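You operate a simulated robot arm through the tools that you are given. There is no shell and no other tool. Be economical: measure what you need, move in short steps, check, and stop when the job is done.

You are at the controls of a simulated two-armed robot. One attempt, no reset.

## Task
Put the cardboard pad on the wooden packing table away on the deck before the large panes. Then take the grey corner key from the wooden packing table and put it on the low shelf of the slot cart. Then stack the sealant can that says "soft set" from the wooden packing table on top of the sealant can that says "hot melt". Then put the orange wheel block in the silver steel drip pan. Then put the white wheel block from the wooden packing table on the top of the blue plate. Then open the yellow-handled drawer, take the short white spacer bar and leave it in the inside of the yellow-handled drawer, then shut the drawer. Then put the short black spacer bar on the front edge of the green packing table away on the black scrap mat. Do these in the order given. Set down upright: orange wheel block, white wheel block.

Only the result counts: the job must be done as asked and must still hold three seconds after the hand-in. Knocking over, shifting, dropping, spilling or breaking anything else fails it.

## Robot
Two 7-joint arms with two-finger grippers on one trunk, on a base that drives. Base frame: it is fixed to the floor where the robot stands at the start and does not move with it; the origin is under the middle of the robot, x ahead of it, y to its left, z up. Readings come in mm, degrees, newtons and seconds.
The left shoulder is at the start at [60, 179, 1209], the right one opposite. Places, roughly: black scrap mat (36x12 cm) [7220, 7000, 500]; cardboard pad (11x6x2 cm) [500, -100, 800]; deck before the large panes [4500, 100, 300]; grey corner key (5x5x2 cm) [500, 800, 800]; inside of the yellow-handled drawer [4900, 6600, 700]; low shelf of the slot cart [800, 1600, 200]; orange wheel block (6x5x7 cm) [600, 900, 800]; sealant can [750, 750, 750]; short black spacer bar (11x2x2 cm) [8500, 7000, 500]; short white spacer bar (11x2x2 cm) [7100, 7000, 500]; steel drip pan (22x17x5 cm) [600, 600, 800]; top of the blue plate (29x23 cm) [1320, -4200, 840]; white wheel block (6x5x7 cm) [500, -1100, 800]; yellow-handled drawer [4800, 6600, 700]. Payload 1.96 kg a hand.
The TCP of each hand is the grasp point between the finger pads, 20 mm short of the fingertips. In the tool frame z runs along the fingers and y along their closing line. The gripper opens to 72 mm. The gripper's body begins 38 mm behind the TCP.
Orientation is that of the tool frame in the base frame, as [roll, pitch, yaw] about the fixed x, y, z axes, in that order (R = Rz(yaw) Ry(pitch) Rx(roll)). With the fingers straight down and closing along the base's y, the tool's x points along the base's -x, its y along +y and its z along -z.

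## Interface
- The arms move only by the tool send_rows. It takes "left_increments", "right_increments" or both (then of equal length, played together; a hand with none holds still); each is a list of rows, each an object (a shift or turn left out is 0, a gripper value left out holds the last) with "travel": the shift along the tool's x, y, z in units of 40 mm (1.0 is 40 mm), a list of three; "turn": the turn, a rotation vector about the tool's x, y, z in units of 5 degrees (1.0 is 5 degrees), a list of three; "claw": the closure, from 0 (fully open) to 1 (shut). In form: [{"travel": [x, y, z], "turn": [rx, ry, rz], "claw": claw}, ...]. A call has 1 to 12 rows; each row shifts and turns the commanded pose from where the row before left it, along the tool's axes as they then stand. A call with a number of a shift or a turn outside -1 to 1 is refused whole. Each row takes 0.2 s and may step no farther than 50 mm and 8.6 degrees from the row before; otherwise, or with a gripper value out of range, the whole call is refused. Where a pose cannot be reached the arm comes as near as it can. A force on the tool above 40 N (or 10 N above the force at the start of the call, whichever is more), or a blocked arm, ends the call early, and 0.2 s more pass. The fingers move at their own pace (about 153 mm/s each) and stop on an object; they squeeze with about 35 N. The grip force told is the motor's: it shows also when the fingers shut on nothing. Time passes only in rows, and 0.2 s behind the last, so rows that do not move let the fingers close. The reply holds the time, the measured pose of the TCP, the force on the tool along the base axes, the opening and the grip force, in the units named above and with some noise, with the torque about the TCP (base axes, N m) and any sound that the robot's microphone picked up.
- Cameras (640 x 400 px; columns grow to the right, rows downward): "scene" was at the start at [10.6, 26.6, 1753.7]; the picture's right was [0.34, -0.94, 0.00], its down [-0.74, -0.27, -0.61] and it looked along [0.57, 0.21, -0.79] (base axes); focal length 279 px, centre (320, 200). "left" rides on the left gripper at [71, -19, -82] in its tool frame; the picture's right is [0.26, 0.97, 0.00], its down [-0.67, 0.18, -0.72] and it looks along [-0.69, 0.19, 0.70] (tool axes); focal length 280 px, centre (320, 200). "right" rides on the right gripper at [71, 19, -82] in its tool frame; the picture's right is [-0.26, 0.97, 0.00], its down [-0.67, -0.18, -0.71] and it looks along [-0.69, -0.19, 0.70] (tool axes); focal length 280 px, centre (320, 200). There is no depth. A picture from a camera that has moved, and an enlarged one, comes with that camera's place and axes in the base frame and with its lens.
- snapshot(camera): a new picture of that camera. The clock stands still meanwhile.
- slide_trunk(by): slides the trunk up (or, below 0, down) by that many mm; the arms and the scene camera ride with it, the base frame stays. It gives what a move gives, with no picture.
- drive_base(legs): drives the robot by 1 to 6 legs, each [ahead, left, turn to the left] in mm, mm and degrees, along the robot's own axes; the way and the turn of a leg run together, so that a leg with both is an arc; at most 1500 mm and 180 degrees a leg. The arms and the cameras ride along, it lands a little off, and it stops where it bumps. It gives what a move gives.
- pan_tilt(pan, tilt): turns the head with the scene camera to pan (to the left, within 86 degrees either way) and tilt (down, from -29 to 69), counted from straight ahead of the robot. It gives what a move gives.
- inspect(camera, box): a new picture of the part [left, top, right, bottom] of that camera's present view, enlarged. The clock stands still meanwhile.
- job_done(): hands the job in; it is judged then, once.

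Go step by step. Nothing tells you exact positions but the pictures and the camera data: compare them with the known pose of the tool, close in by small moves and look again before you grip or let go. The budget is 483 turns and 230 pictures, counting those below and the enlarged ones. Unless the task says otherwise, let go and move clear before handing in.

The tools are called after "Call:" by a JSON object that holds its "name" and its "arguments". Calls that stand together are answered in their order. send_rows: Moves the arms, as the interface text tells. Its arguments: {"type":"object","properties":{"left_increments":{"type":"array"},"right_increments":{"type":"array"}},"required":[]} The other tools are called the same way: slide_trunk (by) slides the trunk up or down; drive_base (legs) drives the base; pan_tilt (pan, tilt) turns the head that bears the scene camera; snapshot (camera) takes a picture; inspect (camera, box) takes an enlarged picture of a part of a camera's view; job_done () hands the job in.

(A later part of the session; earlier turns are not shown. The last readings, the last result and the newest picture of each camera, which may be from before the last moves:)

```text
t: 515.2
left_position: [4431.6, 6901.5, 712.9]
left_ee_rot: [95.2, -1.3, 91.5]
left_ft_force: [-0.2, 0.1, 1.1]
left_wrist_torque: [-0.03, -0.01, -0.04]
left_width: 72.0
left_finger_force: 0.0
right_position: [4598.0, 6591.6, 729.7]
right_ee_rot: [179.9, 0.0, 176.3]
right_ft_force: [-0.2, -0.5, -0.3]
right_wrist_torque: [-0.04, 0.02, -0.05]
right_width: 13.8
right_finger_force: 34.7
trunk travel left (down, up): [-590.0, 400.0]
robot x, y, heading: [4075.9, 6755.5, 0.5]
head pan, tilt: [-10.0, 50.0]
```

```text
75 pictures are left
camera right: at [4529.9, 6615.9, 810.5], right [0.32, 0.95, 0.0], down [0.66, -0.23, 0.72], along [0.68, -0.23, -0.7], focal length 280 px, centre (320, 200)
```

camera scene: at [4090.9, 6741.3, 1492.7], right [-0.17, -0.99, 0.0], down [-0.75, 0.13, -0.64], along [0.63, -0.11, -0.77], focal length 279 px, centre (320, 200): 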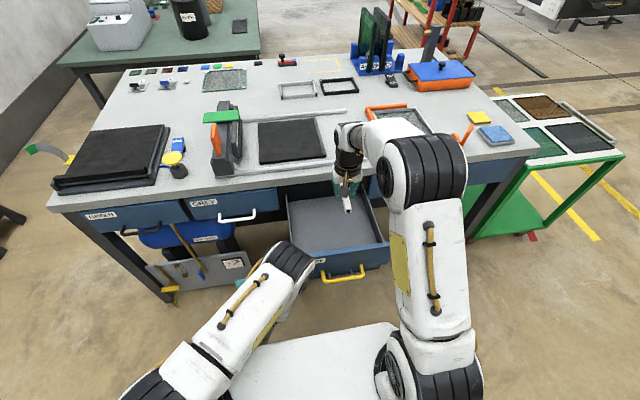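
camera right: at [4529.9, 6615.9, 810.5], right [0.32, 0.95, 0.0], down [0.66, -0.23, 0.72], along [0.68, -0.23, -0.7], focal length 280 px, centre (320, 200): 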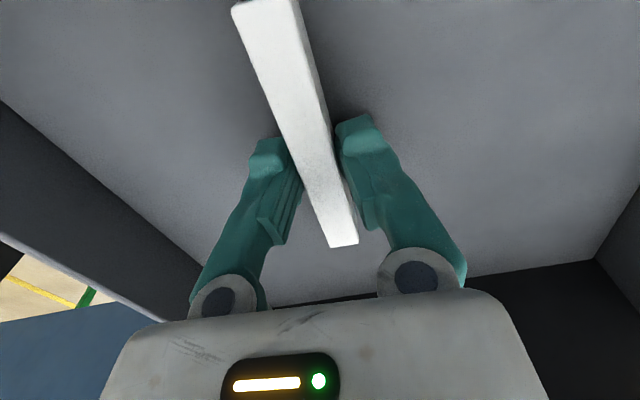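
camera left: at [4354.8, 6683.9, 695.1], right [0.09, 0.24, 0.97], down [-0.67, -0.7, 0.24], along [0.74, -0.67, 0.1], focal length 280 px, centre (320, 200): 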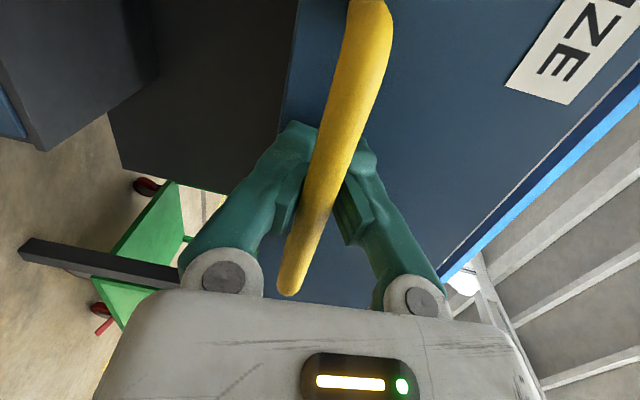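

Shadow still some way off; I continue down in 4 mm steps.

Call:
{"name": "send_rows", "arguments": {"right_increments": [{"travel": [0, 0, 0.1]}, {"travel": [0, 0, 0.1]}, {"travel": [0, 0, 0.1]}]}}

Call:
{"name": "send_rows", "arguments": {"right_increments": [{"travel": [0, 0, 0.1]}, {"travel": [0, 0, 0.1]}, {"travel": [0, 0, 0]}]}}

Call:
{"name": "send_rows", "arguments": {"right_increments": [{"travel": [0, 0, 0.08]}, {"travel": [0, 0, 0.08]}, {"travel": [0, 0, 0]}]}}

Call:
{"name": "snapshot", "arguments": {"camera": "right"}}

```text
t: 516.0
left_position: [4429.5, 6903.1, 715.0]
left_ee_rot: [94.9, -1.4, 91.4]
left_ft_force: [0.9, 1.4, 0.3]
left_wrist_torque: [0.02, -0.03, -0.02]
left_width: 72.1
left_finger_force: 0.1
right_position: [4597.9, 6591.9, 720.8]
right_ee_rot: [179.9, 0.4, 176.3]
right_ft_force: [1.1, -1.2, 36.7]
right_wrist_torque: [-0.01, 0.1, -0.02]
right_width: 13.6
right_finger_force: 35.5
trunk travel left (down, up): [-590.0, 400.0]
robot x, y, heading: [4075.4, 6756.0, 0.5]
head pan, tilt: [-10.0, 50.0]
```

```text
t: 516.4
left_position: [4430.4, 6903.0, 713.4]
left_ee_rot: [95.2, -1.3, 91.4]
left_ft_force: [-0.1, -0.1, 0.8]
left_wrist_torque: [0.0, 0.01, 0.03]
left_width: 72.1
left_finger_force: 0.1
right_position: [4602.0, 6591.3, 719.9]
right_ee_rot: [179.9, 0.7, 176.3]
right_ft_force: [0.8, -0.1, 28.0]
right_wrist_torque: [0.01, 0.82, 0.02]
right_width: 14.0
right_finger_force: 34.9
trunk travel left (down, up): [-590.0, 400.0]
robot x, y, heading: [4075.1, 6753.1, 0.3]
head pan, tilt: [-10.0, 50.0]
stopped in row 2 (right hand): the force on the tool passed its limit at 52 N (the readings are from after the stop); the commanded pose is now the measured one
```

```text
t: 516.8
left_position: [4431.5, 6903.3, 713.3]
left_ee_rot: [95.1, -1.3, 91.5]
left_ft_force: [0.6, 0.1, -0.6]
left_wrist_torque: [0.01, -0.02, -0.01]
left_width: 72.3
left_finger_force: 0.0
right_position: [4604.2, 6591.6, 718.9]
right_ee_rot: [179.8, 1.1, 176.3]
right_ft_force: [0.3, 1.4, 26.7]
right_wrist_torque: [0.0, 0.87, 0.03]
right_width: 13.5
right_finger_force: 34.9
trunk travel left (down, up): [-590.0, 400.0]
robot x, y, heading: [4076.9, 6754.4, 0.4]
head pan, tilt: [-10.0, 50.0]
stopped in row 1 (right hand): the force on the tool passed its limit at 44 N (the readings are from after the stop); the commanded pose is now the measured one
```

```text
74 pictures are left
camera right: at [4534.1, 6615.4, 799.3], right [0.32, 0.95, 0.01], down [0.65, -0.23, 0.73], along [0.69, -0.23, -0.69], focal length 280 px, centre (320, 200)
```

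right: 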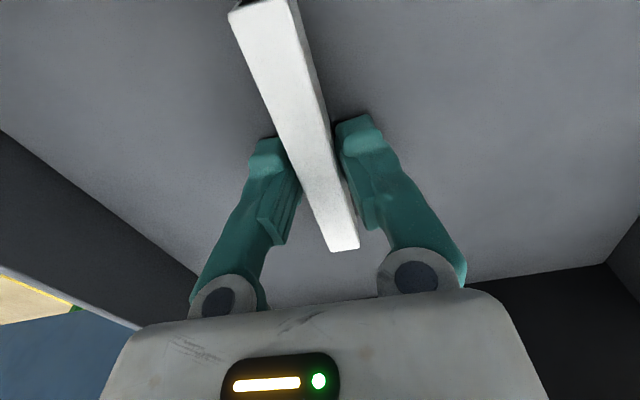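

Contact. I relieve it, open the fingers and lift out.

Call:
{"name": "send_rows", "arguments": {"right_increments": [{"travel": [0, 0, -0.08]}, {"claw": 0.7}, {"claw": 0.4}, {"claw": 0.4}]}}

Call:
{"name": "send_rows", "arguments": {"right_increments": [{"travel": [0, 0, -0.5]}, {"travel": [0, 0, -0.9]}, {"travel": [0, 0, -0.9]}, {"travel": [0, 0, -0.9]}, {"travel": [0, 0, -0.9]}, {"travel": [0, 0, -0.9]}]}}

Call:
{"name": "snapshot", "arguments": {"camera": "right"}}

```text
t: 517.8
left_position: [4431.0, 6902.4, 713.4]
left_ee_rot: [95.2, -1.2, 91.5]
left_ft_force: [0.3, 0.0, 1.0]
left_wrist_torque: [0.01, 0.02, -0.01]
left_width: 72.3
left_finger_force: 0.0
right_position: [4601.6, 6590.1, 718.5]
right_ee_rot: [179.9, 0.7, 176.3]
right_ft_force: [-0.4, 2.8, 5.9]
right_wrist_torque: [-0.08, 0.05, -0.02]
right_width: 41.7
right_finger_force: 0.0
trunk travel left (down, up): [-590.0, 400.0]
robot x, y, heading: [4072.1, 6752.7, 0.4]
head pan, tilt: [-10.0, 50.0]
```

```text
t: 519.2
left_position: [4431.6, 6902.8, 712.0]
left_ee_rot: [95.2, -1.3, 91.5]
left_ft_force: [-0.3, 0.0, -0.7]
left_wrist_torque: [-0.03, 0.01, -0.02]
left_width: 72.1
left_finger_force: 0.0
right_position: [4599.7, 6590.9, 907.3]
right_ee_rot: [179.9, 0.6, 176.3]
right_ft_force: [0.7, -0.7, 0.0]
right_wrist_torque: [0.0, 0.03, 0.01]
right_width: 43.5
right_finger_force: 0.0
right hand out of reach, approached as far as the arm can: row 6
trunk travel left (down, up): [-590.0, 400.0]
robot x, y, heading: [4079.3, 6751.3, 0.2]
head pan, tilt: [-10.0, 50.0]
```

```text
73 pictures are left
camera right: at [4531.3, 6614.9, 988.6], right [0.32, 0.95, 0.01], down [0.65, -0.23, 0.72], along [0.68, -0.23, -0.69], focal length 280 px, centre (320, 200)
```

right: 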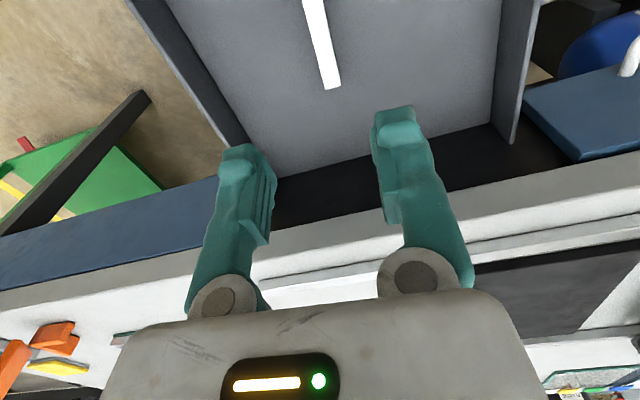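

The white bar lies in the drawer. I withdraw the right hand, back off, and shift so the left hand faces the drawer front.

Call:
{"name": "send_rows", "arguments": {"right_increments": [{"travel": [0.9, 0, 0]}, {"travel": [0.9, 0, 0]}, {"travel": [0.9, 0, 0]}, {"travel": [0.9, 0, 0]}, {"travel": [0.9, 0, 0]}]}}

Call:
{"name": "drive_base", "arguments": {"legs": [[-180, 0, 0], [0, -290, -0.2]]}}

Call:
{"name": "snapshot", "arguments": {"camera": "left"}}

Call:
{"name": "snapshot", "arguments": {"camera": "scene"}}

```text
t: 520.4
left_position: [4432.0, 6903.3, 713.1]
left_ee_rot: [95.1, -1.3, 91.5]
left_ft_force: [0.5, -0.1, 0.4]
left_wrist_torque: [0.02, 0.03, -0.01]
left_width: 72.2
left_finger_force: 0.1
right_position: [4421.1, 6603.9, 904.3]
right_ee_rot: [179.9, 0.8, 176.3]
right_ft_force: [-0.4, 0.0, -0.4]
right_wrist_torque: [0.04, -0.02, -0.06]
right_width: 43.2
right_finger_force: 0.1
trunk travel left (down, up): [-590.0, 400.0]
robot x, y, heading: [4074.1, 6754.2, 0.4]
head pan, tilt: [-10.0, 50.0]
```

```text
t: 523.5
left_position: [4252.3, 6610.2, 711.8]
left_ee_rot: [95.2, -1.3, 91.5]
left_ft_force: [0.4, 0.1, -0.8]
left_wrist_torque: [0.02, 0.01, 0.02]
left_width: 71.9
left_finger_force: 0.0
right_position: [4241.9, 6311.1, 903.6]
right_ee_rot: [179.8, 0.8, 176.2]
right_ft_force: [-0.5, -0.4, -1.1]
right_wrist_torque: [0.0, 0.02, 0.01]
right_width: 43.2
right_finger_force: 0.1
trunk travel left (down, up): [-590.0, 400.0]
robot x, y, heading: [3892.2, 6466.0, 0.2]
head pan, tilt: [-10.0, 50.0]
```

```text
72 pictures are left
camera left: at [4168.2, 6679.3, 702.7], right [0.08, 0.24, 0.97], down [-0.68, -0.7, 0.23], along [0.73, -0.68, 0.11], focal length 280 px, centre (320, 200)
```

left: 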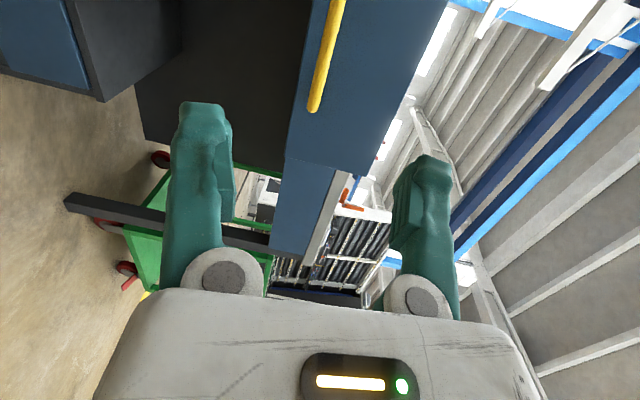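

```text
71 pictures are left
camera scene: at [3912.1, 6449.3, 1492.7], right [-0.17, -0.99, 0.0], down [-0.75, 0.13, -0.64], along [0.63, -0.11, -0.77], focal length 279 px, centre (320, 200)
```

scene: 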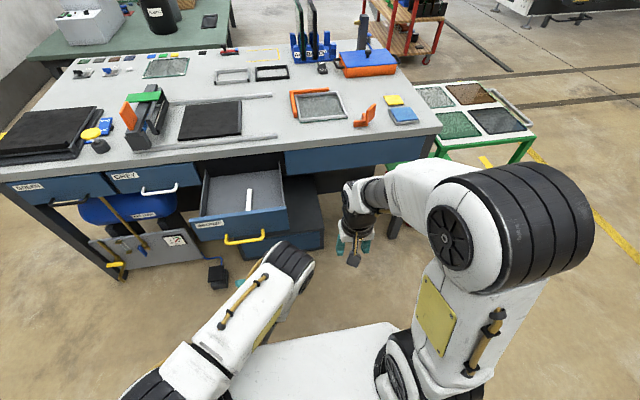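

The bar shows inside the drawer. I drive 100 mm ahead, close the left fist at z≈750 and push the drawer front.

Call:
{"name": "drive_base", "arguments": {"legs": [[100, 0, -0.2]]}}

Call:
{"name": "send_rows", "arguments": {"left_increments": [{"travel": [0, 0.5, 0], "claw": 1}, {"travel": [0, 0.5, 0]}, {"travel": [0, 0.07, 0.8]}, {"travel": [0, 0.07, 0.8]}, {"travel": [0, 0.07, 0.7]}]}}

Call:
{"name": "snapshot", "arguments": {"camera": "left"}}

Call:
{"name": "inspect", "arguments": {"camera": "scene", "box": [180, 140, 340, 300]}}

```text
t: 524.6
left_position: [4353.2, 6608.7, 712.5]
left_ee_rot: [95.2, -1.3, 91.1]
left_ft_force: [0.0, -0.8, -0.8]
left_wrist_torque: [0.02, 0.02, 0.0]
left_width: 72.0
left_finger_force: 0.1
right_position: [4341.0, 6309.8, 904.5]
right_ee_rot: [179.9, 0.6, 176.0]
right_ft_force: [-1.3, -0.9, -0.7]
right_wrist_torque: [0.0, 0.03, -0.02]
right_width: 43.2
right_finger_force: 0.0
trunk travel left (down, up): [-590.0, 400.0]
robot x, y, heading: [3996.0, 6462.8, -0.1]
head pan, tilt: [-10.0, 50.0]
```

```text
t: 525.9
left_position: [4449.4, 6611.3, 753.8]
left_ee_rot: [95.2, -1.3, 91.2]
left_ft_force: [-1.3, 0.0, 0.4]
left_wrist_torque: [0.02, -0.01, 0.0]
left_width: 0.0
left_finger_force: 29.7
right_position: [4339.7, 6309.6, 905.0]
right_ee_rot: [180.0, 0.7, 176.1]
right_ft_force: [0.4, -0.6, 0.7]
right_wrist_torque: [0.01, 0.02, -0.03]
right_width: 43.1
right_finger_force: 0.0
trunk travel left (down, up): [-590.0, 400.0]
robot x, y, heading: [3994.2, 6463.6, 0.2]
head pan, tilt: [-10.0, 50.0]
```

```text
70 pictures are left
camera left: at [4364.2, 6680.4, 742.9], right [0.08, 0.24, 0.97], down [-0.68, -0.69, 0.23], along [0.73, -0.68, 0.11], focal length 280 px, centre (320, 200)
```

left: 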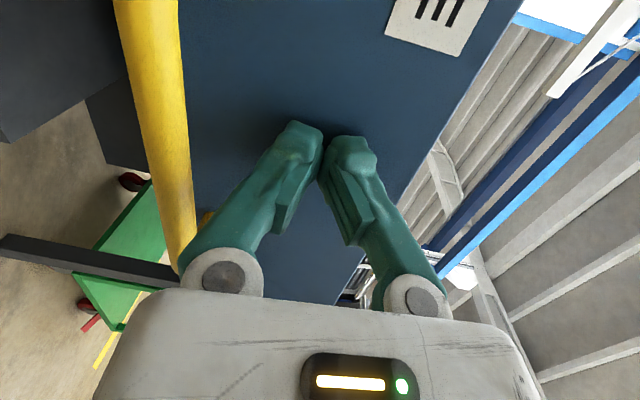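

```text
2.50 times, centred on (260, 220) of scene
camera zoom: at [4011.8, 6450.6, 1492.7], right [-0.17, -0.98, 0.0], down [-0.75, 0.13, -0.64], along [0.63, -0.11, -0.77], focal length 698 px, centre (470, 150)
```

zoom: 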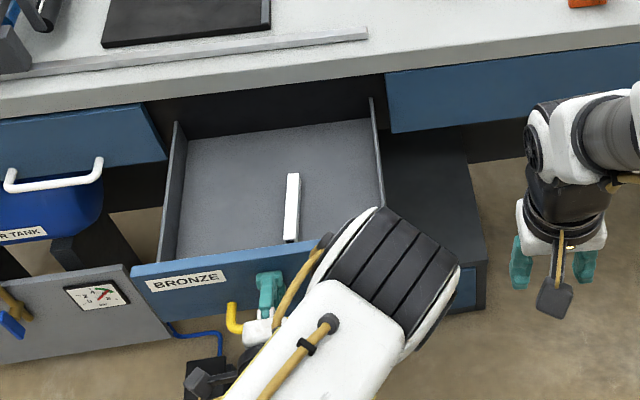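

The fist is at the drawer front, above the handle. I push it shut in stages.

Call:
{"name": "send_rows", "arguments": {"left_increments": [{"travel": [0, 0.045, 0.5]}, {"travel": [0, 0.045, 0.5]}, {"travel": [0, 0.045, 0.5]}, {"travel": [0, 0.045, 0.5]}, {"travel": [0, 0.045, 0.5]}, {"travel": [0, 0.045, 0.5]}, {"travel": [0, 0.045, 0.5]}, {"travel": [0, 0.045, 0.5]}, {"travel": [0, 0.045, 0.5]}, {"travel": [0, 0.045, 0.5]}]}}

Call:
{"name": "inspect", "arguments": {"camera": "scene", "box": [180, 140, 340, 300]}}

```text
t: 528.0
left_position: [4648.1, 6615.7, 753.6]
left_ee_rot: [95.2, -1.3, 91.1]
left_ft_force: [-0.1, -0.4, -0.6]
left_wrist_torque: [0.03, 0.0, -0.03]
left_width: 0.0
left_finger_force: 29.7
right_position: [4341.1, 6309.9, 905.4]
right_ee_rot: [179.9, 0.6, 176.1]
right_ft_force: [0.5, -0.3, -0.4]
right_wrist_torque: [0.03, 0.01, 0.01]
right_width: 43.0
right_finger_force: 0.0
trunk travel left (down, up): [-590.0, 400.0]
robot x, y, heading: [4000.0, 6462.6, -0.0]
head pan, tilt: [-10.0, 50.0]
```

```text
2.50 times, centred on (260, 220) of scene
camera zoom: at [4012.0, 6450.7, 1492.7], right [-0.17, -0.98, 0.0], down [-0.75, 0.13, -0.64], along [0.63, -0.11, -0.77], focal length 698 px, centre (470, 150)
```

zoom: 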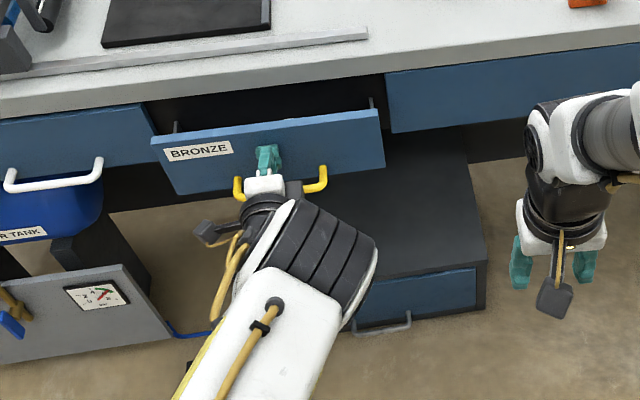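

Call:
{"name": "send_rows", "arguments": {"left_increments": [{"travel": [0, 0.045, 0.5]}, {"travel": [0, 0.045, 0.5]}, {"travel": [0, 0.03, 0.35]}, {"travel": [0, 0.02, 0.25]}, {"travel": [0, 0.02, 0.25]}, {"travel": [0, 0.015, 0.15]}, {"travel": [0, 0.015, 0.15]}, {"travel": [0, 0.015, 0.15]}, {"travel": [0, 0.015, 0.15]}]}}

Call:
{"name": "inspect", "arguments": {"camera": "scene", "box": [180, 140, 340, 300]}}

```text
t: 529.5
left_position: [4721.2, 6615.5, 752.4]
left_ee_rot: [95.1, -1.3, 91.2]
left_ft_force: [-27.4, -1.1, 11.3]
left_wrist_torque: [-0.02, -0.4, -0.09]
left_width: 0.0
left_finger_force: 29.1
right_position: [4335.9, 6309.5, 906.7]
right_ee_rot: [179.7, 0.9, 176.0]
right_ft_force: [0.6, 0.3, 0.6]
right_wrist_torque: [0.01, 0.0, -0.02]
right_width: 43.3
right_finger_force: 0.2
trunk travel left (down, up): [-590.0, 400.0]
robot x, y, heading: [3992.4, 6466.9, -0.0]
head pan, tilt: [-10.0, 50.0]
stopped in row 6 (left hand): the force on the tool passed its limit at 46 N (the readings are from after the stop); the commanded pose is now the measured one
```

```text
2.50 times, centred on (260, 220) of scene
camera zoom: at [4003.8, 6449.9, 1493.1], right [-0.17, -0.98, 0.0], down [-0.75, 0.13, -0.65], along [0.64, -0.11, -0.76], focal length 698 px, centre (470, 150)
```

zoom: 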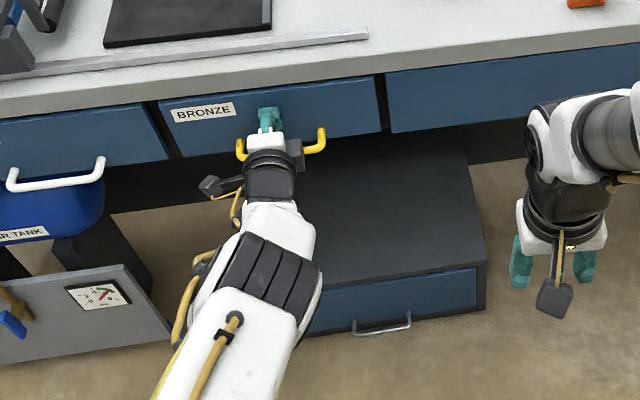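

The drawer is shut, flush with its neighbours. I withdraw the left hand.

Call:
{"name": "send_rows", "arguments": {"left_increments": [{"travel": [0, 0.1, -0.3]}, {"travel": [0, 0.05, -0.8]}, {"travel": [0, 0, -0.9]}, {"travel": [0, 0, -0.9]}, {"travel": [0, 0, -0.9]}, {"travel": [0, 0, -0.9]}, {"travel": [0, 0, -0.9]}, {"travel": [0, 0, -0.9]}, {"travel": [0, 0, -0.9]}]}}

Call:
{"name": "inspect", "arguments": {"camera": "scene", "box": [180, 140, 340, 300]}}

```text
t: 531.5
left_position: [4431.9, 6610.7, 782.8]
left_ee_rot: [95.5, -1.4, 91.2]
left_ft_force: [-1.4, 0.6, -0.8]
left_wrist_torque: [0.02, 0.03, 0.01]
left_width: 0.1
left_finger_force: 29.3
right_position: [4340.0, 6311.0, 905.3]
right_ee_rot: [179.8, 0.7, 176.0]
right_ft_force: [0.3, 0.0, -0.8]
right_wrist_torque: [-0.03, 0.0, -0.02]
right_width: 42.8
right_finger_force: 0.1
trunk travel left (down, up): [-590.0, 400.0]
robot x, y, heading: [3994.9, 6459.3, 0.1]
head pan, tilt: [-10.0, 50.0]
```

```text
2.50 times, centred on (260, 220) of scene
camera zoom: at [4010.2, 6450.3, 1492.7], right [-0.17, -0.98, 0.0], down [-0.75, 0.13, -0.64], along [0.63, -0.11, -0.77], focal length 698 px, centre (470, 150)
```

zoom: 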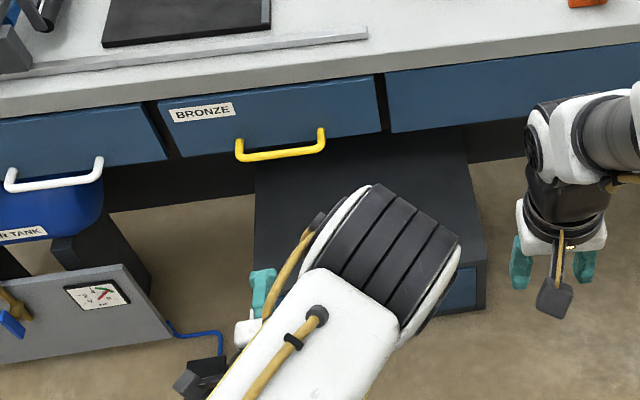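

Drawer shut with the bar inside. Last job: the black bar. I turn the right hand 90° (fingers closing fore-aft) and drive back to the green table.

Call:
{"name": "send_rows", "arguments": {"right_increments": [{"turn": [0, 0, 1], "claw": 0.3}, {"turn": [0, 0, 1]}, {"turn": [0, 0, 1]}, {"turn": [0, 0, 1]}, {"turn": [0, 0, 1]}, {"turn": [0, 0, 1]}, {"turn": [0, 0, 1]}, {"turn": [0, 0, 1]}, {"turn": [0, 0, 1]}, {"turn": [0, 0, 1]}]}}

Call:
{"name": "send_rows", "arguments": {"right_increments": [{"turn": [0, 0, 1]}, {"turn": [0, 0, 1]}, {"turn": [0, 0, 1]}, {"turn": [0, 0, 1]}, {"turn": [0, 0, 1]}, {"turn": [0, 0, 1]}, {"turn": [0, 0, 1]}, {"turn": [0, 0, 1]}]}}

Call:
{"name": "drive_base", "arguments": {"legs": [[-200, 0, 0], [0, -950, 0], [0, -950, 0]]}}

Call:
{"name": "drive_base", "arguments": {"legs": [[1200, 0, 0], [1150, 0, 0]]}}

```text
t: 533.6
left_position: [4432.7, 6611.3, 782.7]
left_ee_rot: [95.6, -1.3, 91.2]
left_ft_force: [0.7, -0.7, -0.5]
left_wrist_torque: [-0.02, -0.01, 0.02]
left_width: 0.0
left_finger_force: 29.9
right_position: [4340.1, 6308.3, 905.0]
right_ee_rot: [179.4, 0.3, 125.8]
right_ft_force: [0.4, 0.2, 0.6]
right_wrist_torque: [-0.01, 0.0, -0.01]
right_width: 50.2
right_finger_force: 0.0
trunk travel left (down, up): [-590.0, 400.0]
robot x, y, heading: [3994.4, 6460.0, -0.1]
head pan, tilt: [-10.0, 50.0]
```

```text
t: 535.5
left_position: [4432.1, 6611.6, 783.2]
left_ee_rot: [95.6, -1.3, 91.2]
left_ft_force: [-0.2, -1.2, -0.6]
left_wrist_torque: [0.0, -0.01, 0.01]
left_width: 0.1
left_finger_force: 29.8
right_position: [4339.8, 6310.7, 906.3]
right_ee_rot: [179.3, -0.2, 86.0]
right_ft_force: [0.1, -0.5, 0.3]
right_wrist_torque: [0.01, 0.0, 0.01]
right_width: 50.2
right_finger_force: 0.0
trunk travel left (down, up): [-590.0, 400.0]
robot x, y, heading: [3992.0, 6463.3, -0.0]
head pan, tilt: [-10.0, 50.0]
```

```text
t: 546.1
left_position: [4208.0, 4722.6, 781.5]
left_ee_rot: [95.5, -1.3, 89.7]
left_ft_force: [0.1, -0.5, -1.1]
left_wrist_torque: [0.02, -0.02, -0.01]
left_width: 0.1
left_finger_force: 29.5
right_position: [4108.6, 4423.1, 904.4]
right_ee_rot: [179.3, -0.2, 84.5]
right_ft_force: [-0.2, -0.2, -0.9]
right_wrist_torque: [0.0, -0.02, -0.01]
right_width: 50.5
right_finger_force: 0.1
trunk travel left (down, up): [-590.0, 400.0]
robot x, y, heading: [3767.9, 4586.5, -1.4]
head pan, tilt: [-10.0, 50.0]
```

```text
t: 557.7
left_position: [6569.8, 4629.5, 782.3]
left_ee_rot: [95.6, -1.2, 89.2]
left_ft_force: [0.1, 0.5, 1.3]
left_wrist_torque: [0.01, -0.03, 0.06]
left_width: 0.0
left_finger_force: 29.4
right_position: [6467.6, 4330.4, 905.1]
right_ee_rot: [179.3, -0.1, 83.9]
right_ft_force: [-0.5, -0.3, 0.1]
right_wrist_torque: [0.02, 0.01, -0.03]
right_width: 50.7
right_finger_force: 0.0
trunk travel left (down, up): [-590.0, 400.0]
robot x, y, heading: [6124.5, 4490.9, -2.2]
head pan, tilt: [-10.0, 50.0]
```

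Call:
{"name": "drive_base", "arguments": {"legs": [[0, 900, 2.2], [0, 870, 0], [0, 0, 90], [0, -1100, 0], [0, -1100, 0]]}}

Call:
{"name": "pan_tilt", "arguments": {"pan": -10, "tilt": 35}}

Call:
{"name": "snapshot", "arguments": {"camera": "scene"}}

```text
t: 580.7
left_position: [8166.6, 6669.9, 783.9]
left_ee_rot: [95.6, -1.3, 179.3]
left_ft_force: [-1.3, -0.4, 0.2]
left_wrist_torque: [-0.01, -0.01, 0.01]
left_width: 0.1
left_finger_force: 29.9
right_position: [8463.8, 6568.3, 905.1]
right_ee_rot: [179.3, -0.2, 174.2]
right_ft_force: [-0.6, 0.3, -0.1]
right_wrist_torque: [0.03, 0.01, -0.01]
right_width: 50.5
right_finger_force: 0.1
trunk travel left (down, up): [-590.0, 400.0]
robot x, y, heading: [8294.9, 6229.0, 88.2]
head pan, tilt: [-10.0, 50.0]
```

```text
t: 581.5
left_position: [8164.8, 6669.6, 784.2]
left_ee_rot: [95.6, -1.2, 179.5]
left_ft_force: [-0.9, 0.5, -0.5]
left_wrist_torque: [-0.02, -0.01, 0.0]
left_width: 0.1
left_finger_force: 29.6
right_position: [8463.2, 6569.3, 904.5]
right_ee_rot: [179.2, -0.1, 174.1]
right_ft_force: [-1.1, -0.1, 0.4]
right_wrist_torque: [-0.03, -0.01, 0.0]
right_width: 50.4
right_finger_force: 0.0
trunk travel left (down, up): [-590.0, 400.0]
robot x, y, heading: [8303.1, 6226.5, 88.3]
head pan, tilt: [-10.0, 35.0]
```

```text
65 pictures are left
camera scene: at [8316.1, 6255.2, 1514.4], right [0.98, -0.2, 0.0], down [-0.12, -0.56, -0.82], along [0.17, 0.8, -0.57], focal length 279 px, centre (320, 200)
```

scene: 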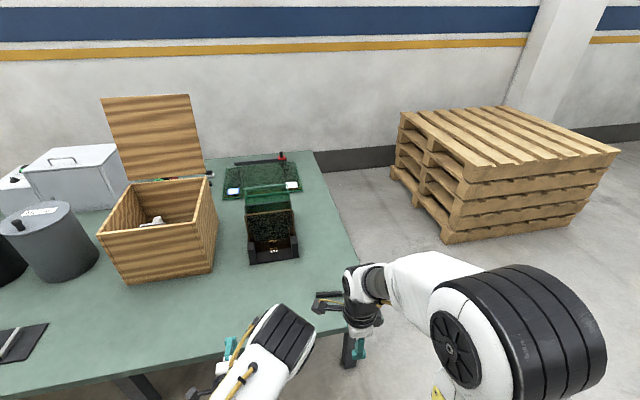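

Call:
{"name": "inspect", "arguments": {"camera": "scene", "box": [220, 240, 400, 380]}}

Call:
{"name": "snapshot", "arguments": {"camera": "right"}}

```text
2.86 times, centred on (310, 310) of scene
camera zoom: at [8316.1, 6255.2, 1514.4], right [0.98, -0.2, 0.0], down [-0.12, -0.56, -0.82], along [0.17, 0.8, -0.57], focal length 797 px, centre (349, -114)
```

zoom: 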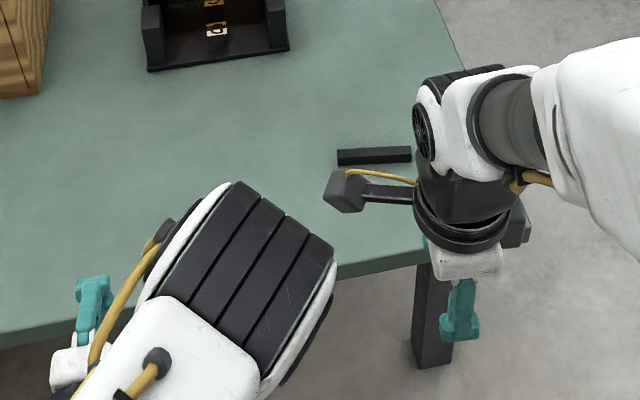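

```text
63 pictures are left
camera right: at [8396.1, 6593.7, 986.8], right [0.36, 0.93, 0.01], down [0.65, -0.26, 0.71], along [0.67, -0.25, -0.7], focal length 280 px, centre (320, 200)
```

right: 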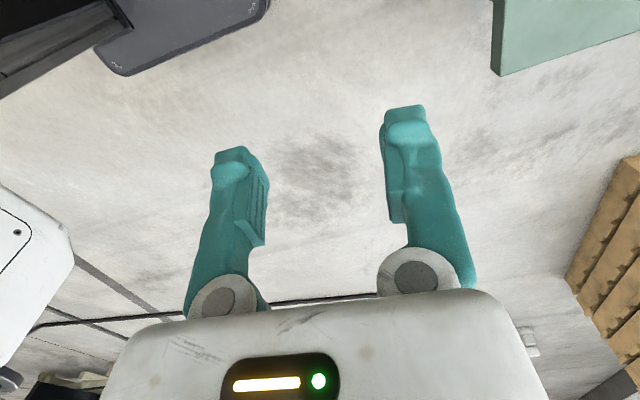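

The black bar is centred at about [8505,6968], turned ~-9°. I drive ahead and reach the right hand over it.

Call:
{"name": "drive_base", "arguments": {"legs": [[285, -30, 1.5]]}}

Call:
{"name": "pan_tilt", "arguments": {"pan": -15, "tilt": 50}}

Call:
{"name": "snapshot", "arguments": {"camera": "right"}}

Call:
{"name": "snapshot", "arguments": {"camera": "scene"}}

```text
t: 583.5
left_position: [8189.1, 6950.0, 782.4]
left_ee_rot: [95.5, -1.3, -179.2]
left_ft_force: [0.4, 0.0, -0.4]
left_wrist_torque: [0.0, 0.04, 0.02]
left_width: 0.1
left_finger_force: 30.3
right_position: [8489.7, 6857.4, 904.2]
right_ee_rot: [179.4, -0.3, 175.6]
right_ft_force: [-0.1, 0.2, -0.3]
right_wrist_torque: [0.02, -0.03, -0.03]
right_width: 50.4
right_finger_force: 0.1
trunk travel left (down, up): [-590.0, 400.0]
robot x, y, heading: [8333.4, 6509.0, 89.5]
head pan, tilt: [-10.0, 35.0]
```

```text
t: 584.2
left_position: [8188.3, 6949.3, 782.7]
left_ee_rot: [95.7, -1.3, -179.3]
left_ft_force: [0.1, -0.3, 0.4]
left_wrist_torque: [-0.01, 0.0, 0.01]
left_width: 0.2
left_finger_force: 30.1
right_position: [8490.1, 6855.9, 905.3]
right_ee_rot: [179.3, -0.2, 175.7]
right_ft_force: [0.4, 0.0, 0.3]
right_wrist_torque: [0.01, 0.0, -0.01]
right_width: 50.4
right_finger_force: 0.1
trunk travel left (down, up): [-590.0, 400.0]
robot x, y, heading: [8330.2, 6511.6, 89.6]
head pan, tilt: [-15.0, 50.0]
```

```text
62 pictures are left
camera right: at [8422.2, 6879.4, 986.8], right [0.33, 0.94, 0.01], down [0.66, -0.24, 0.71], along [0.67, -0.23, -0.7], focal length 280 px, centre (320, 200)
```

right: 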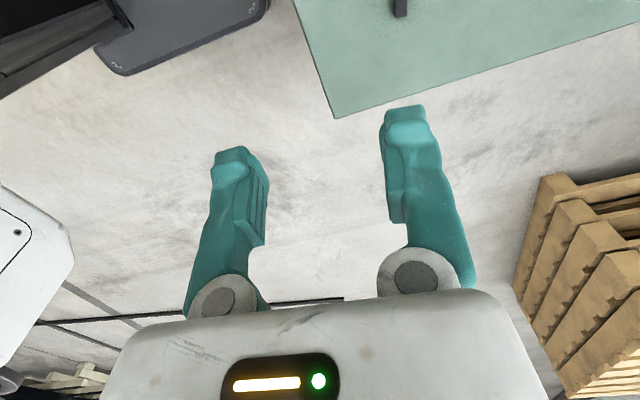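

```text
61 pictures are left
camera scene: at [8355.1, 6526.6, 1492.8], right [0.96, -0.26, 0.0], down [-0.2, -0.74, -0.64], along [0.17, 0.62, -0.77], focal length 279 px, centre (320, 200)
```

scene: 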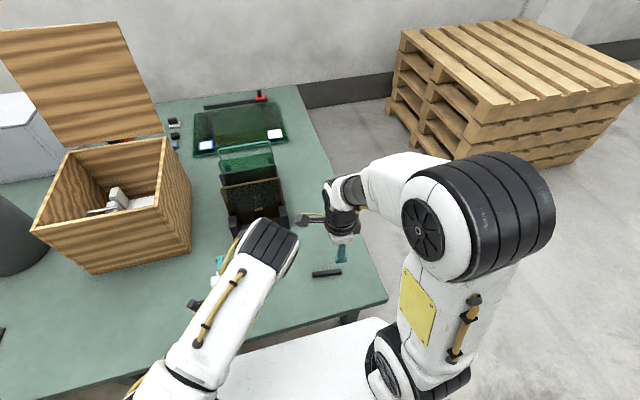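

Call:
{"name": "send_rows", "arguments": {"right_increments": [{"travel": [-0.05, 0.9, 0], "turn": [0, 0, 0.85]}, {"travel": [0, 0.9, 0]}, {"travel": [0, 0.9, 0.3]}, {"travel": [0, 0, 0.9]}, {"travel": [0, 0, 0.9]}, {"travel": [0, 0, 0.9]}, {"travel": [0, 0, 0.9]}, {"travel": [0, 0, 0.9]}, {"travel": [0, 0, 0.9]}]}}

Call:
{"name": "snapshot", "arguments": {"camera": "right"}}

```text
t: 586.2
left_position: [8191.0, 6950.6, 783.5]
left_ee_rot: [95.6, -1.3, -179.2]
left_ft_force: [-0.5, 0.6, 0.4]
left_wrist_torque: [0.0, 0.0, 0.0]
left_width: 0.0
left_finger_force: 29.2
right_position: [8503.7, 6966.4, 675.8]
right_ee_rot: [179.4, -0.2, 171.4]
right_ft_force: [0.3, -0.3, 0.6]
right_wrist_torque: [0.0, -0.02, -0.01]
right_width: 50.5
right_finger_force: 0.0
trunk travel left (down, up): [-590.0, 400.0]
robot x, y, heading: [8332.9, 6514.5, 89.7]
head pan, tilt: [-15.0, 50.0]
```

```text
60 pictures are left
camera right: at [8437.7, 6995.1, 758.7], right [0.4, 0.91, 0.01], down [0.64, -0.29, 0.71], along [0.65, -0.28, -0.7], focal length 280 px, centre (320, 200)
```

right: 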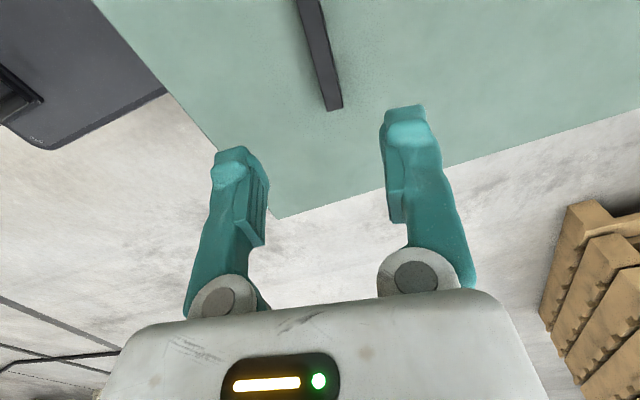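

Aligned within 2 mm. I descend to ≈530 and close.

Call:
{"name": "send_rows", "arguments": {"right_increments": [{"travel": [0, 0.05, 0.9]}, {"travel": [0, 0, 0.9]}, {"travel": [0, 0, 0.9]}, {"travel": [0, 0, 0.6]}, {"travel": [0, 0, 0.3]}]}}

Call:
{"name": "snapshot", "arguments": {"camera": "right"}}

```text
t: 587.4
left_position: [8189.1, 6950.3, 782.9]
left_ee_rot: [95.6, -1.4, -179.2]
left_ft_force: [0.2, -0.2, 0.0]
left_wrist_torque: [-0.01, -0.01, -0.01]
left_width: 0.0
left_finger_force: 29.7
right_position: [8504.3, 6969.5, 533.1]
right_ee_rot: [179.3, -0.2, 171.4]
right_ft_force: [-0.6, -0.5, -0.6]
right_wrist_torque: [-0.03, 0.01, -0.02]
right_width: 50.2
right_finger_force: 0.1
trunk travel left (down, up): [-590.0, 400.0]
robot x, y, heading: [8335.7, 6510.5, 89.8]
head pan, tilt: [-15.0, 50.0]
```

```text
59 pictures are left
camera right: at [8439.0, 6998.1, 615.3], right [0.4, 0.91, 0.01], down [0.64, -0.29, 0.71], along [0.65, -0.28, -0.7], focal length 280 px, centre (320, 200)
```

right: 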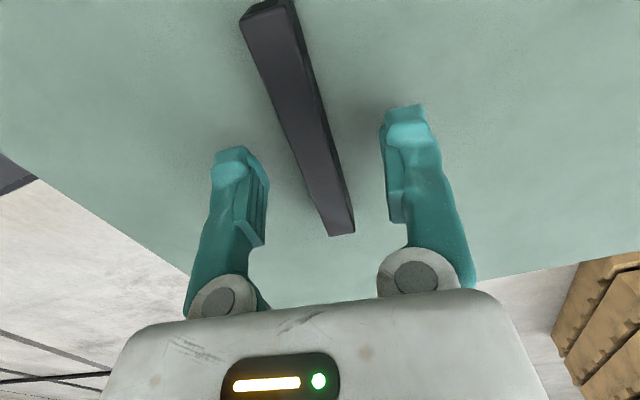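

Call:
{"name": "send_rows", "arguments": {"right_increments": [{"travel": [0, 0, 0.08]}, {"claw": 1}, {"claw": 1}, {"claw": 1}]}}

Call:
{"name": "send_rows", "arguments": {"right_increments": [{"travel": [0, 0, -0.4]}, {"travel": [0, 0, -0.9]}, {"travel": [0, 0, -0.9]}, {"travel": [0, 0, -0.9]}, {"travel": [0, 0, -0.9]}, {"travel": [0, -0.8, -0.5]}, {"travel": [0, -0.8, 0]}]}}

Call:
{"name": "snapshot", "arguments": {"camera": "right"}}

```text
t: 588.4
left_position: [8189.4, 6949.6, 783.1]
left_ee_rot: [95.6, -1.3, -179.2]
left_ft_force: [1.4, 0.1, 0.6]
left_wrist_torque: [0.01, 0.0, 0.01]
left_width: 0.0
left_finger_force: 29.8
right_position: [8505.6, 6968.9, 530.7]
right_ee_rot: [179.3, -0.1, 171.4]
right_ft_force: [1.2, 0.4, 0.5]
right_wrist_torque: [-0.02, -0.04, -0.03]
right_width: 13.9
right_finger_force: 34.9
trunk travel left (down, up): [-590.0, 400.0]
robot x, y, heading: [8340.8, 6511.6, 89.9]
head pan, tilt: [-15.0, 50.0]
```

```text
t: 590.0
left_position: [8189.6, 6950.0, 783.0]
left_ee_rot: [95.6, -1.3, -179.1]
left_ft_force: [-0.2, 0.1, -0.6]
left_wrist_torque: [0.03, 0.02, 0.01]
left_width: 0.1
left_finger_force: 28.9
right_position: [8494.9, 6903.6, 710.6]
right_ee_rot: [179.4, -0.2, 171.5]
right_ft_force: [0.4, 0.2, -0.2]
right_wrist_torque: [0.02, -0.01, 0.01]
right_width: 13.9
right_finger_force: 35.6
trunk travel left (down, up): [-590.0, 400.0]
robot x, y, heading: [8330.9, 6509.6, 89.5]
head pan, tilt: [-15.0, 50.0]
```

```text
58 pictures are left
camera right: at [8428.3, 6932.9, 792.4], right [0.4, 0.91, 0.01], down [0.64, -0.29, 0.71], along [0.65, -0.28, -0.7], focal length 280 px, centre (320, 200)
```

right: 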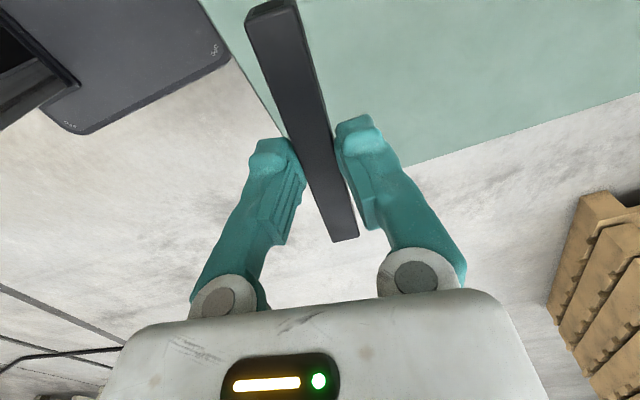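

Black bar held. I back off, strafe left to the mat and look.

Call:
{"name": "drive_base", "arguments": {"legs": [[-250, 0, 0.3], [0, 1310, 0]]}}

Call:
{"name": "pan_tilt", "arguments": {"pan": -10, "tilt": 40}}

Call:
{"name": "snapshot", "arguments": {"camera": "scene"}}

```text
t: 598.0
left_position: [6864.3, 6694.3, 783.2]
left_ee_rot: [95.6, -1.3, -178.3]
left_ft_force: [0.6, -0.4, -0.3]
left_wrist_torque: [-0.01, 0.0, 0.01]
left_width: 0.3
left_finger_force: 29.9
right_position: [7170.0, 6653.8, 710.4]
right_ee_rot: [179.4, -0.1, 172.2]
right_ft_force: [0.7, 0.2, -0.3]
right_wrist_torque: [-0.02, 0.0, -0.01]
right_width: 13.6
right_finger_force: 35.2
trunk travel left (down, up): [-590.0, 400.0]
robot x, y, heading: [7017.9, 6258.6, 90.7]
head pan, tilt: [-15.0, 50.0]
```

```text
t: 598.8
left_position: [6864.7, 6693.6, 783.3]
left_ee_rot: [95.6, -1.3, -178.3]
left_ft_force: [-0.6, -0.3, -0.4]
left_wrist_torque: [0.01, 0.02, -0.02]
left_width: 0.1
left_finger_force: 30.4
right_position: [7171.1, 6653.2, 710.2]
right_ee_rot: [179.3, -0.1, 172.2]
right_ft_force: [-0.1, -0.1, -0.1]
right_wrist_torque: [0.0, -0.02, 0.02]
right_width: 13.8
right_finger_force: 35.3
trunk travel left (down, up): [-590.0, 400.0]
robot x, y, heading: [7020.0, 6256.3, 90.6]
head pan, tilt: [-10.0, 40.0]
```

```text
57 pictures are left
camera scene: at [7031.9, 6282.8, 1506.9], right [0.99, -0.17, 0.0], down [-0.11, -0.63, -0.77], along [0.13, 0.76, -0.64], focal length 279 px, centre (320, 200)
```

scene: 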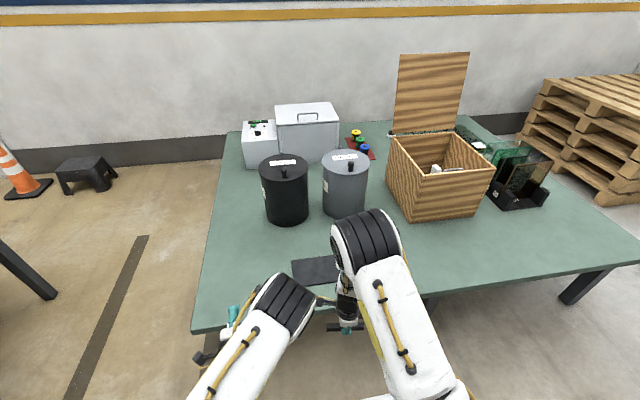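

The mat spans about x 7044–7426, y 6950–7080. I drive ahead and bring the bar over [7170,7013], squared to it.

Call:
{"name": "drive_base", "arguments": {"legs": [[250, 0, -0.6]]}}

Call:
{"name": "send_rows", "arguments": {"right_increments": [{"turn": [0, 0, -0.9], "travel": [0, 0.9, 0]}, {"turn": [0, 0, -0.9], "travel": [0, 0.9, 0]}, {"travel": [0, 0.8, 0]}, {"travel": [0, 0, 0.8]}, {"travel": [0, 0, 0.8]}]}}

Call:
{"name": "snapshot", "arguments": {"camera": "right"}}

Call:
{"name": "snapshot", "arguments": {"camera": "scene"}}

```text
t: 600.6
left_position: [6867.8, 6943.0, 782.7]
left_ee_rot: [95.6, -1.4, -178.9]
left_ft_force: [-0.1, -0.2, 0.3]
left_wrist_torque: [-0.02, 0.02, 0.0]
left_width: 0.0
left_finger_force: 29.3
right_position: [7174.4, 6899.3, 710.3]
right_ee_rot: [179.3, -0.2, 171.7]
right_ft_force: [-0.6, -0.4, -1.2]
right_wrist_torque: [-0.02, 0.01, -0.04]
right_width: 13.7
right_finger_force: 35.2
trunk travel left (down, up): [-590.0, 400.0]
robot x, y, heading: [7015.8, 6506.4, 89.7]
head pan, tilt: [-10.0, 40.0]
```

```text
t: 601.8
left_position: [6868.4, 6941.6, 782.0]
left_ee_rot: [95.6, -1.4, -178.9]
left_ft_force: [-0.5, 0.6, 0.1]
left_wrist_torque: [-0.02, -0.03, -0.01]
left_width: 0.0
left_finger_force: 29.4
right_position: [7180.4, 7002.0, 646.1]
right_ee_rot: [179.2, -0.1, -179.3]
right_ft_force: [-0.5, -0.3, -1.2]
right_wrist_torque: [0.03, 0.01, -0.01]
right_width: 14.0
right_finger_force: 34.7
trunk travel left (down, up): [-590.0, 400.0]
robot x, y, heading: [7013.5, 6504.7, 89.6]
head pan, tilt: [-10.0, 40.0]
```

```text
56 pictures are left
camera right: at [7110.6, 7018.8, 728.2], right [0.25, 0.97, 0.01], down [0.68, -0.18, 0.71], along [0.69, -0.17, -0.7], focal length 280 px, centre (320, 200)
```

right: 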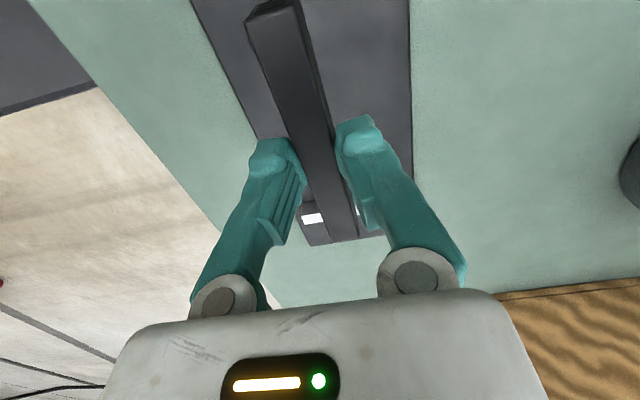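

```text
55 pictures are left
camera scene: at [7031.2, 6529.7, 1506.9], right [0.98, -0.17, 0.0], down [-0.11, -0.63, -0.77], along [0.13, 0.75, -0.64], focal length 279 px, centre (320, 200)
```

scene: 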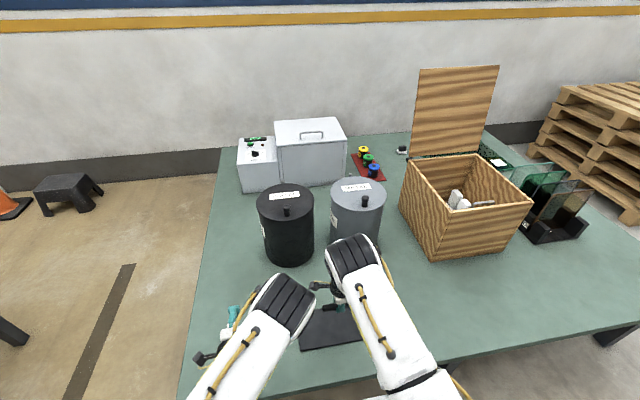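

The bar is over the mat (centre y≈7000), clear of the other bar. I lower to just above and step down.

Call:
{"name": "send_rows", "arguments": {"right_increments": [{"travel": [0.1, -0.05, 0.8]}, {"travel": [0, 0, 0.8]}, {"travel": [0, 0, 0.6]}, {"travel": [0, 0, 0.3]}]}}

Call:
{"name": "send_rows", "arguments": {"right_increments": [{"travel": [0, 0, 0.08]}, {"travel": [0, 0, 0.06]}]}}

Call:
{"name": "send_rows", "arguments": {"right_increments": [{"travel": [0, 0, 0.06]}, {"travel": [0, 0, 0]}]}}

Call:
{"name": "snapshot", "arguments": {"camera": "right"}}

```text
t: 602.8
left_position: [6868.6, 6942.2, 782.4]
left_ee_rot: [95.5, -1.3, -178.9]
left_ft_force: [0.4, -0.3, -0.5]
left_wrist_torque: [-0.02, -0.02, 0.02]
left_width: 0.0
left_finger_force: 29.9
right_position: [7175.3, 7001.9, 545.7]
right_ee_rot: [179.3, -0.1, -179.3]
right_ft_force: [0.5, 0.0, -0.7]
right_wrist_torque: [0.0, 0.02, -0.02]
right_width: 13.8
right_finger_force: 34.7
trunk travel left (down, up): [-590.0, 400.0]
robot x, y, heading: [7018.2, 6507.5, 89.8]
head pan, tilt: [-10.0, 40.0]
```

```text
t: 603.4
left_position: [6868.2, 6942.5, 783.9]
left_ee_rot: [95.6, -1.3, -178.9]
left_ft_force: [-0.2, 0.2, -0.3]
left_wrist_torque: [-0.03, -0.01, 0.01]
left_width: 0.0
left_finger_force: 29.2
right_position: [7176.2, 7001.8, 541.5]
right_ee_rot: [179.4, -0.1, -179.4]
right_ft_force: [0.2, 0.0, 0.3]
right_wrist_torque: [0.0, 0.0, -0.03]
right_width: 13.9
right_finger_force: 35.3
trunk travel left (down, up): [-590.0, 400.0]
robot x, y, heading: [7016.4, 6501.5, 90.0]
head pan, tilt: [-10.0, 40.0]
```

```text
t: 604.0
left_position: [6868.6, 6941.8, 783.5]
left_ee_rot: [95.6, -1.3, -178.9]
left_ft_force: [0.5, -0.1, -0.4]
left_wrist_torque: [-0.01, -0.01, 0.02]
left_width: 0.0
left_finger_force: 29.6
right_position: [7177.1, 7002.0, 538.9]
right_ee_rot: [179.3, -0.1, -179.3]
right_ft_force: [0.3, 0.0, 0.1]
right_wrist_torque: [-0.02, 0.01, 0.03]
right_width: 14.0
right_finger_force: 34.8
trunk travel left (down, up): [-590.0, 400.0]
robot x, y, heading: [7016.1, 6503.9, 89.9]
head pan, tilt: [-10.0, 40.0]
```

```text
54 pictures are left
camera right: at [7105.8, 7019.2, 620.5], right [0.25, 0.97, 0.01], down [0.68, -0.18, 0.71], along [0.69, -0.17, -0.7], focal length 280 px, centre (320, 200)
```

right: 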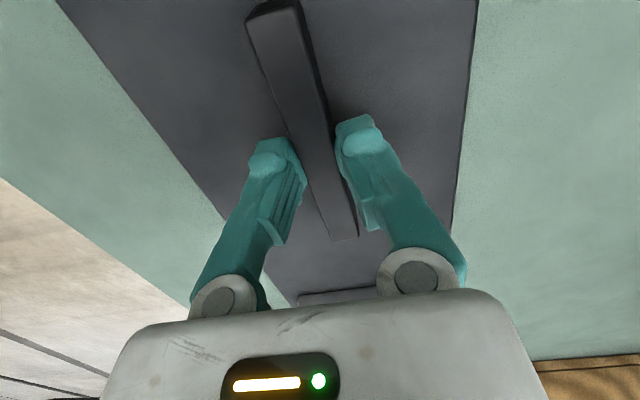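

Call:
{"name": "send_rows", "arguments": {"right_increments": [{"travel": [0, 0, 0.06]}, {"travel": [0, 0, 0]}]}}

Call:
{"name": "send_rows", "arguments": {"right_increments": [{"travel": [0, 0, 0.06]}, {"travel": [0, 0, 0]}]}}

Call:
{"name": "send_rows", "arguments": {"right_increments": [{"travel": [0, 0, 0.05]}, {"travel": [0, 0, 0]}]}}

```text
t: 604.6
left_position: [6867.9, 6940.6, 784.3]
left_ee_rot: [95.6, -1.2, -178.9]
left_ft_force: [1.0, 0.3, -0.6]
left_wrist_torque: [0.0, -0.02, 0.03]
left_width: 0.0
left_finger_force: 29.6
right_position: [7175.3, 7001.0, 537.7]
right_ee_rot: [179.3, -0.1, -179.4]
right_ft_force: [0.2, -0.3, 5.1]
right_wrist_torque: [0.0, 0.24, 0.0]
right_width: 13.5
right_finger_force: 34.3
trunk travel left (down, up): [-590.0, 400.0]
robot x, y, heading: [7015.4, 6503.6, 89.9]
head pan, tilt: [-10.0, 40.0]
```

```text
t: 605.2
left_position: [6867.3, 6939.6, 784.7]
left_ee_rot: [95.4, -1.3, -178.9]
left_ft_force: [-0.4, 0.2, -0.8]
left_wrist_torque: [0.01, -0.01, 0.03]
left_width: 0.0
left_finger_force: 29.4
right_position: [7174.8, 7001.3, 537.4]
right_ee_rot: [178.9, 0.0, -179.3]
right_ft_force: [0.9, -0.1, 25.4]
right_wrist_torque: [-0.05, 0.26, 0.0]
right_width: 13.8
right_finger_force: 35.5
trunk travel left (down, up): [-590.0, 400.0]
robot x, y, heading: [7018.3, 6503.2, 90.1]
head pan, tilt: [-10.0, 40.0]
```

```text
t: 605.8
left_position: [6867.8, 6940.4, 783.6]
left_ee_rot: [95.4, -1.2, -179.0]
left_ft_force: [-0.3, 0.0, -0.3]
left_wrist_torque: [0.05, -0.01, 0.01]
left_width: 0.0
left_finger_force: 29.5
right_position: [7176.2, 7001.6, 533.7]
right_ee_rot: [179.1, 0.0, -179.2]
right_ft_force: [1.7, 2.7, 36.0]
right_wrist_torque: [0.05, -0.02, 0.02]
right_width: 13.8
right_finger_force: 35.3
trunk travel left (down, up): [-590.0, 400.0]
robot x, y, heading: [7016.9, 6507.0, 89.9]
head pan, tilt: [-10.0, 40.0]
```

Contact on the mat. I relieve, open, lift and check.

Call:
{"name": "send_rows", "arguments": {"right_increments": [{"travel": [0, 0, -0.1]}, {"travel": [0, 0, 0]}, {"claw": 0.7}, {"claw": 0.4}, {"claw": 0.4}]}}

Call:
{"name": "send_rows", "arguments": {"right_increments": [{"travel": [0, 0, -0.4]}, {"travel": [0, 0, -0.9]}, {"travel": [0, 0, -0.9]}, {"travel": [0, 0, -0.9]}, {"travel": [0, 0, -0.9]}, {"travel": [0, 0, -0.9]}]}}

Call:
{"name": "snapshot", "arguments": {"camera": "right"}}

```text
t: 607.0
left_position: [6868.7, 6941.4, 783.9]
left_ee_rot: [95.5, -1.3, -178.9]
left_ft_force: [0.4, 1.0, 0.4]
left_wrist_torque: [-0.03, 0.04, 0.01]
left_width: 0.0
left_finger_force: 29.7
right_position: [7176.2, 7001.9, 535.8]
right_ee_rot: [179.4, -0.1, -179.3]
right_ft_force: [-0.3, 0.3, 0.3]
right_wrist_torque: [0.0, 0.02, -0.01]
right_width: 43.2
right_finger_force: 0.0
trunk travel left (down, up): [-590.0, 400.0]
robot x, y, heading: [7022.7, 6504.4, 90.0]
head pan, tilt: [-10.0, 40.0]
```

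```text
t: 608.4
left_position: [6868.0, 6941.9, 784.4]
left_ee_rot: [95.5, -1.3, -178.9]
left_ft_force: [-0.9, 0.8, -0.7]
left_wrist_torque: [0.01, 0.04, -0.01]
left_width: 0.0
left_finger_force: 29.5
right_position: [7176.8, 6999.8, 734.3]
right_ee_rot: [179.3, -0.2, -179.3]
right_ft_force: [0.7, 0.2, 0.0]
right_wrist_torque: [0.01, 0.02, 0.02]
right_width: 43.2
right_finger_force: 0.1
trunk travel left (down, up): [-590.0, 400.0]
robot x, y, heading: [7015.2, 6504.9, 89.9]
head pan, tilt: [-10.0, 40.0]
```

```text
53 pictures are left
camera right: at [7108.5, 7017.3, 815.9], right [0.25, 0.97, 0.01], down [0.68, -0.18, 0.71], along [0.69, -0.17, -0.7], focal length 280 px, centre (320, 200)
```

right: 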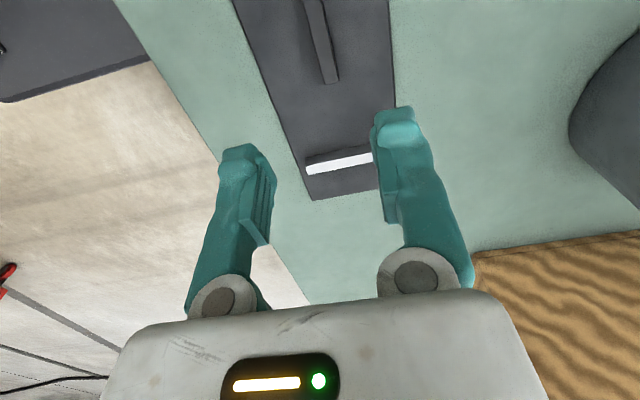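

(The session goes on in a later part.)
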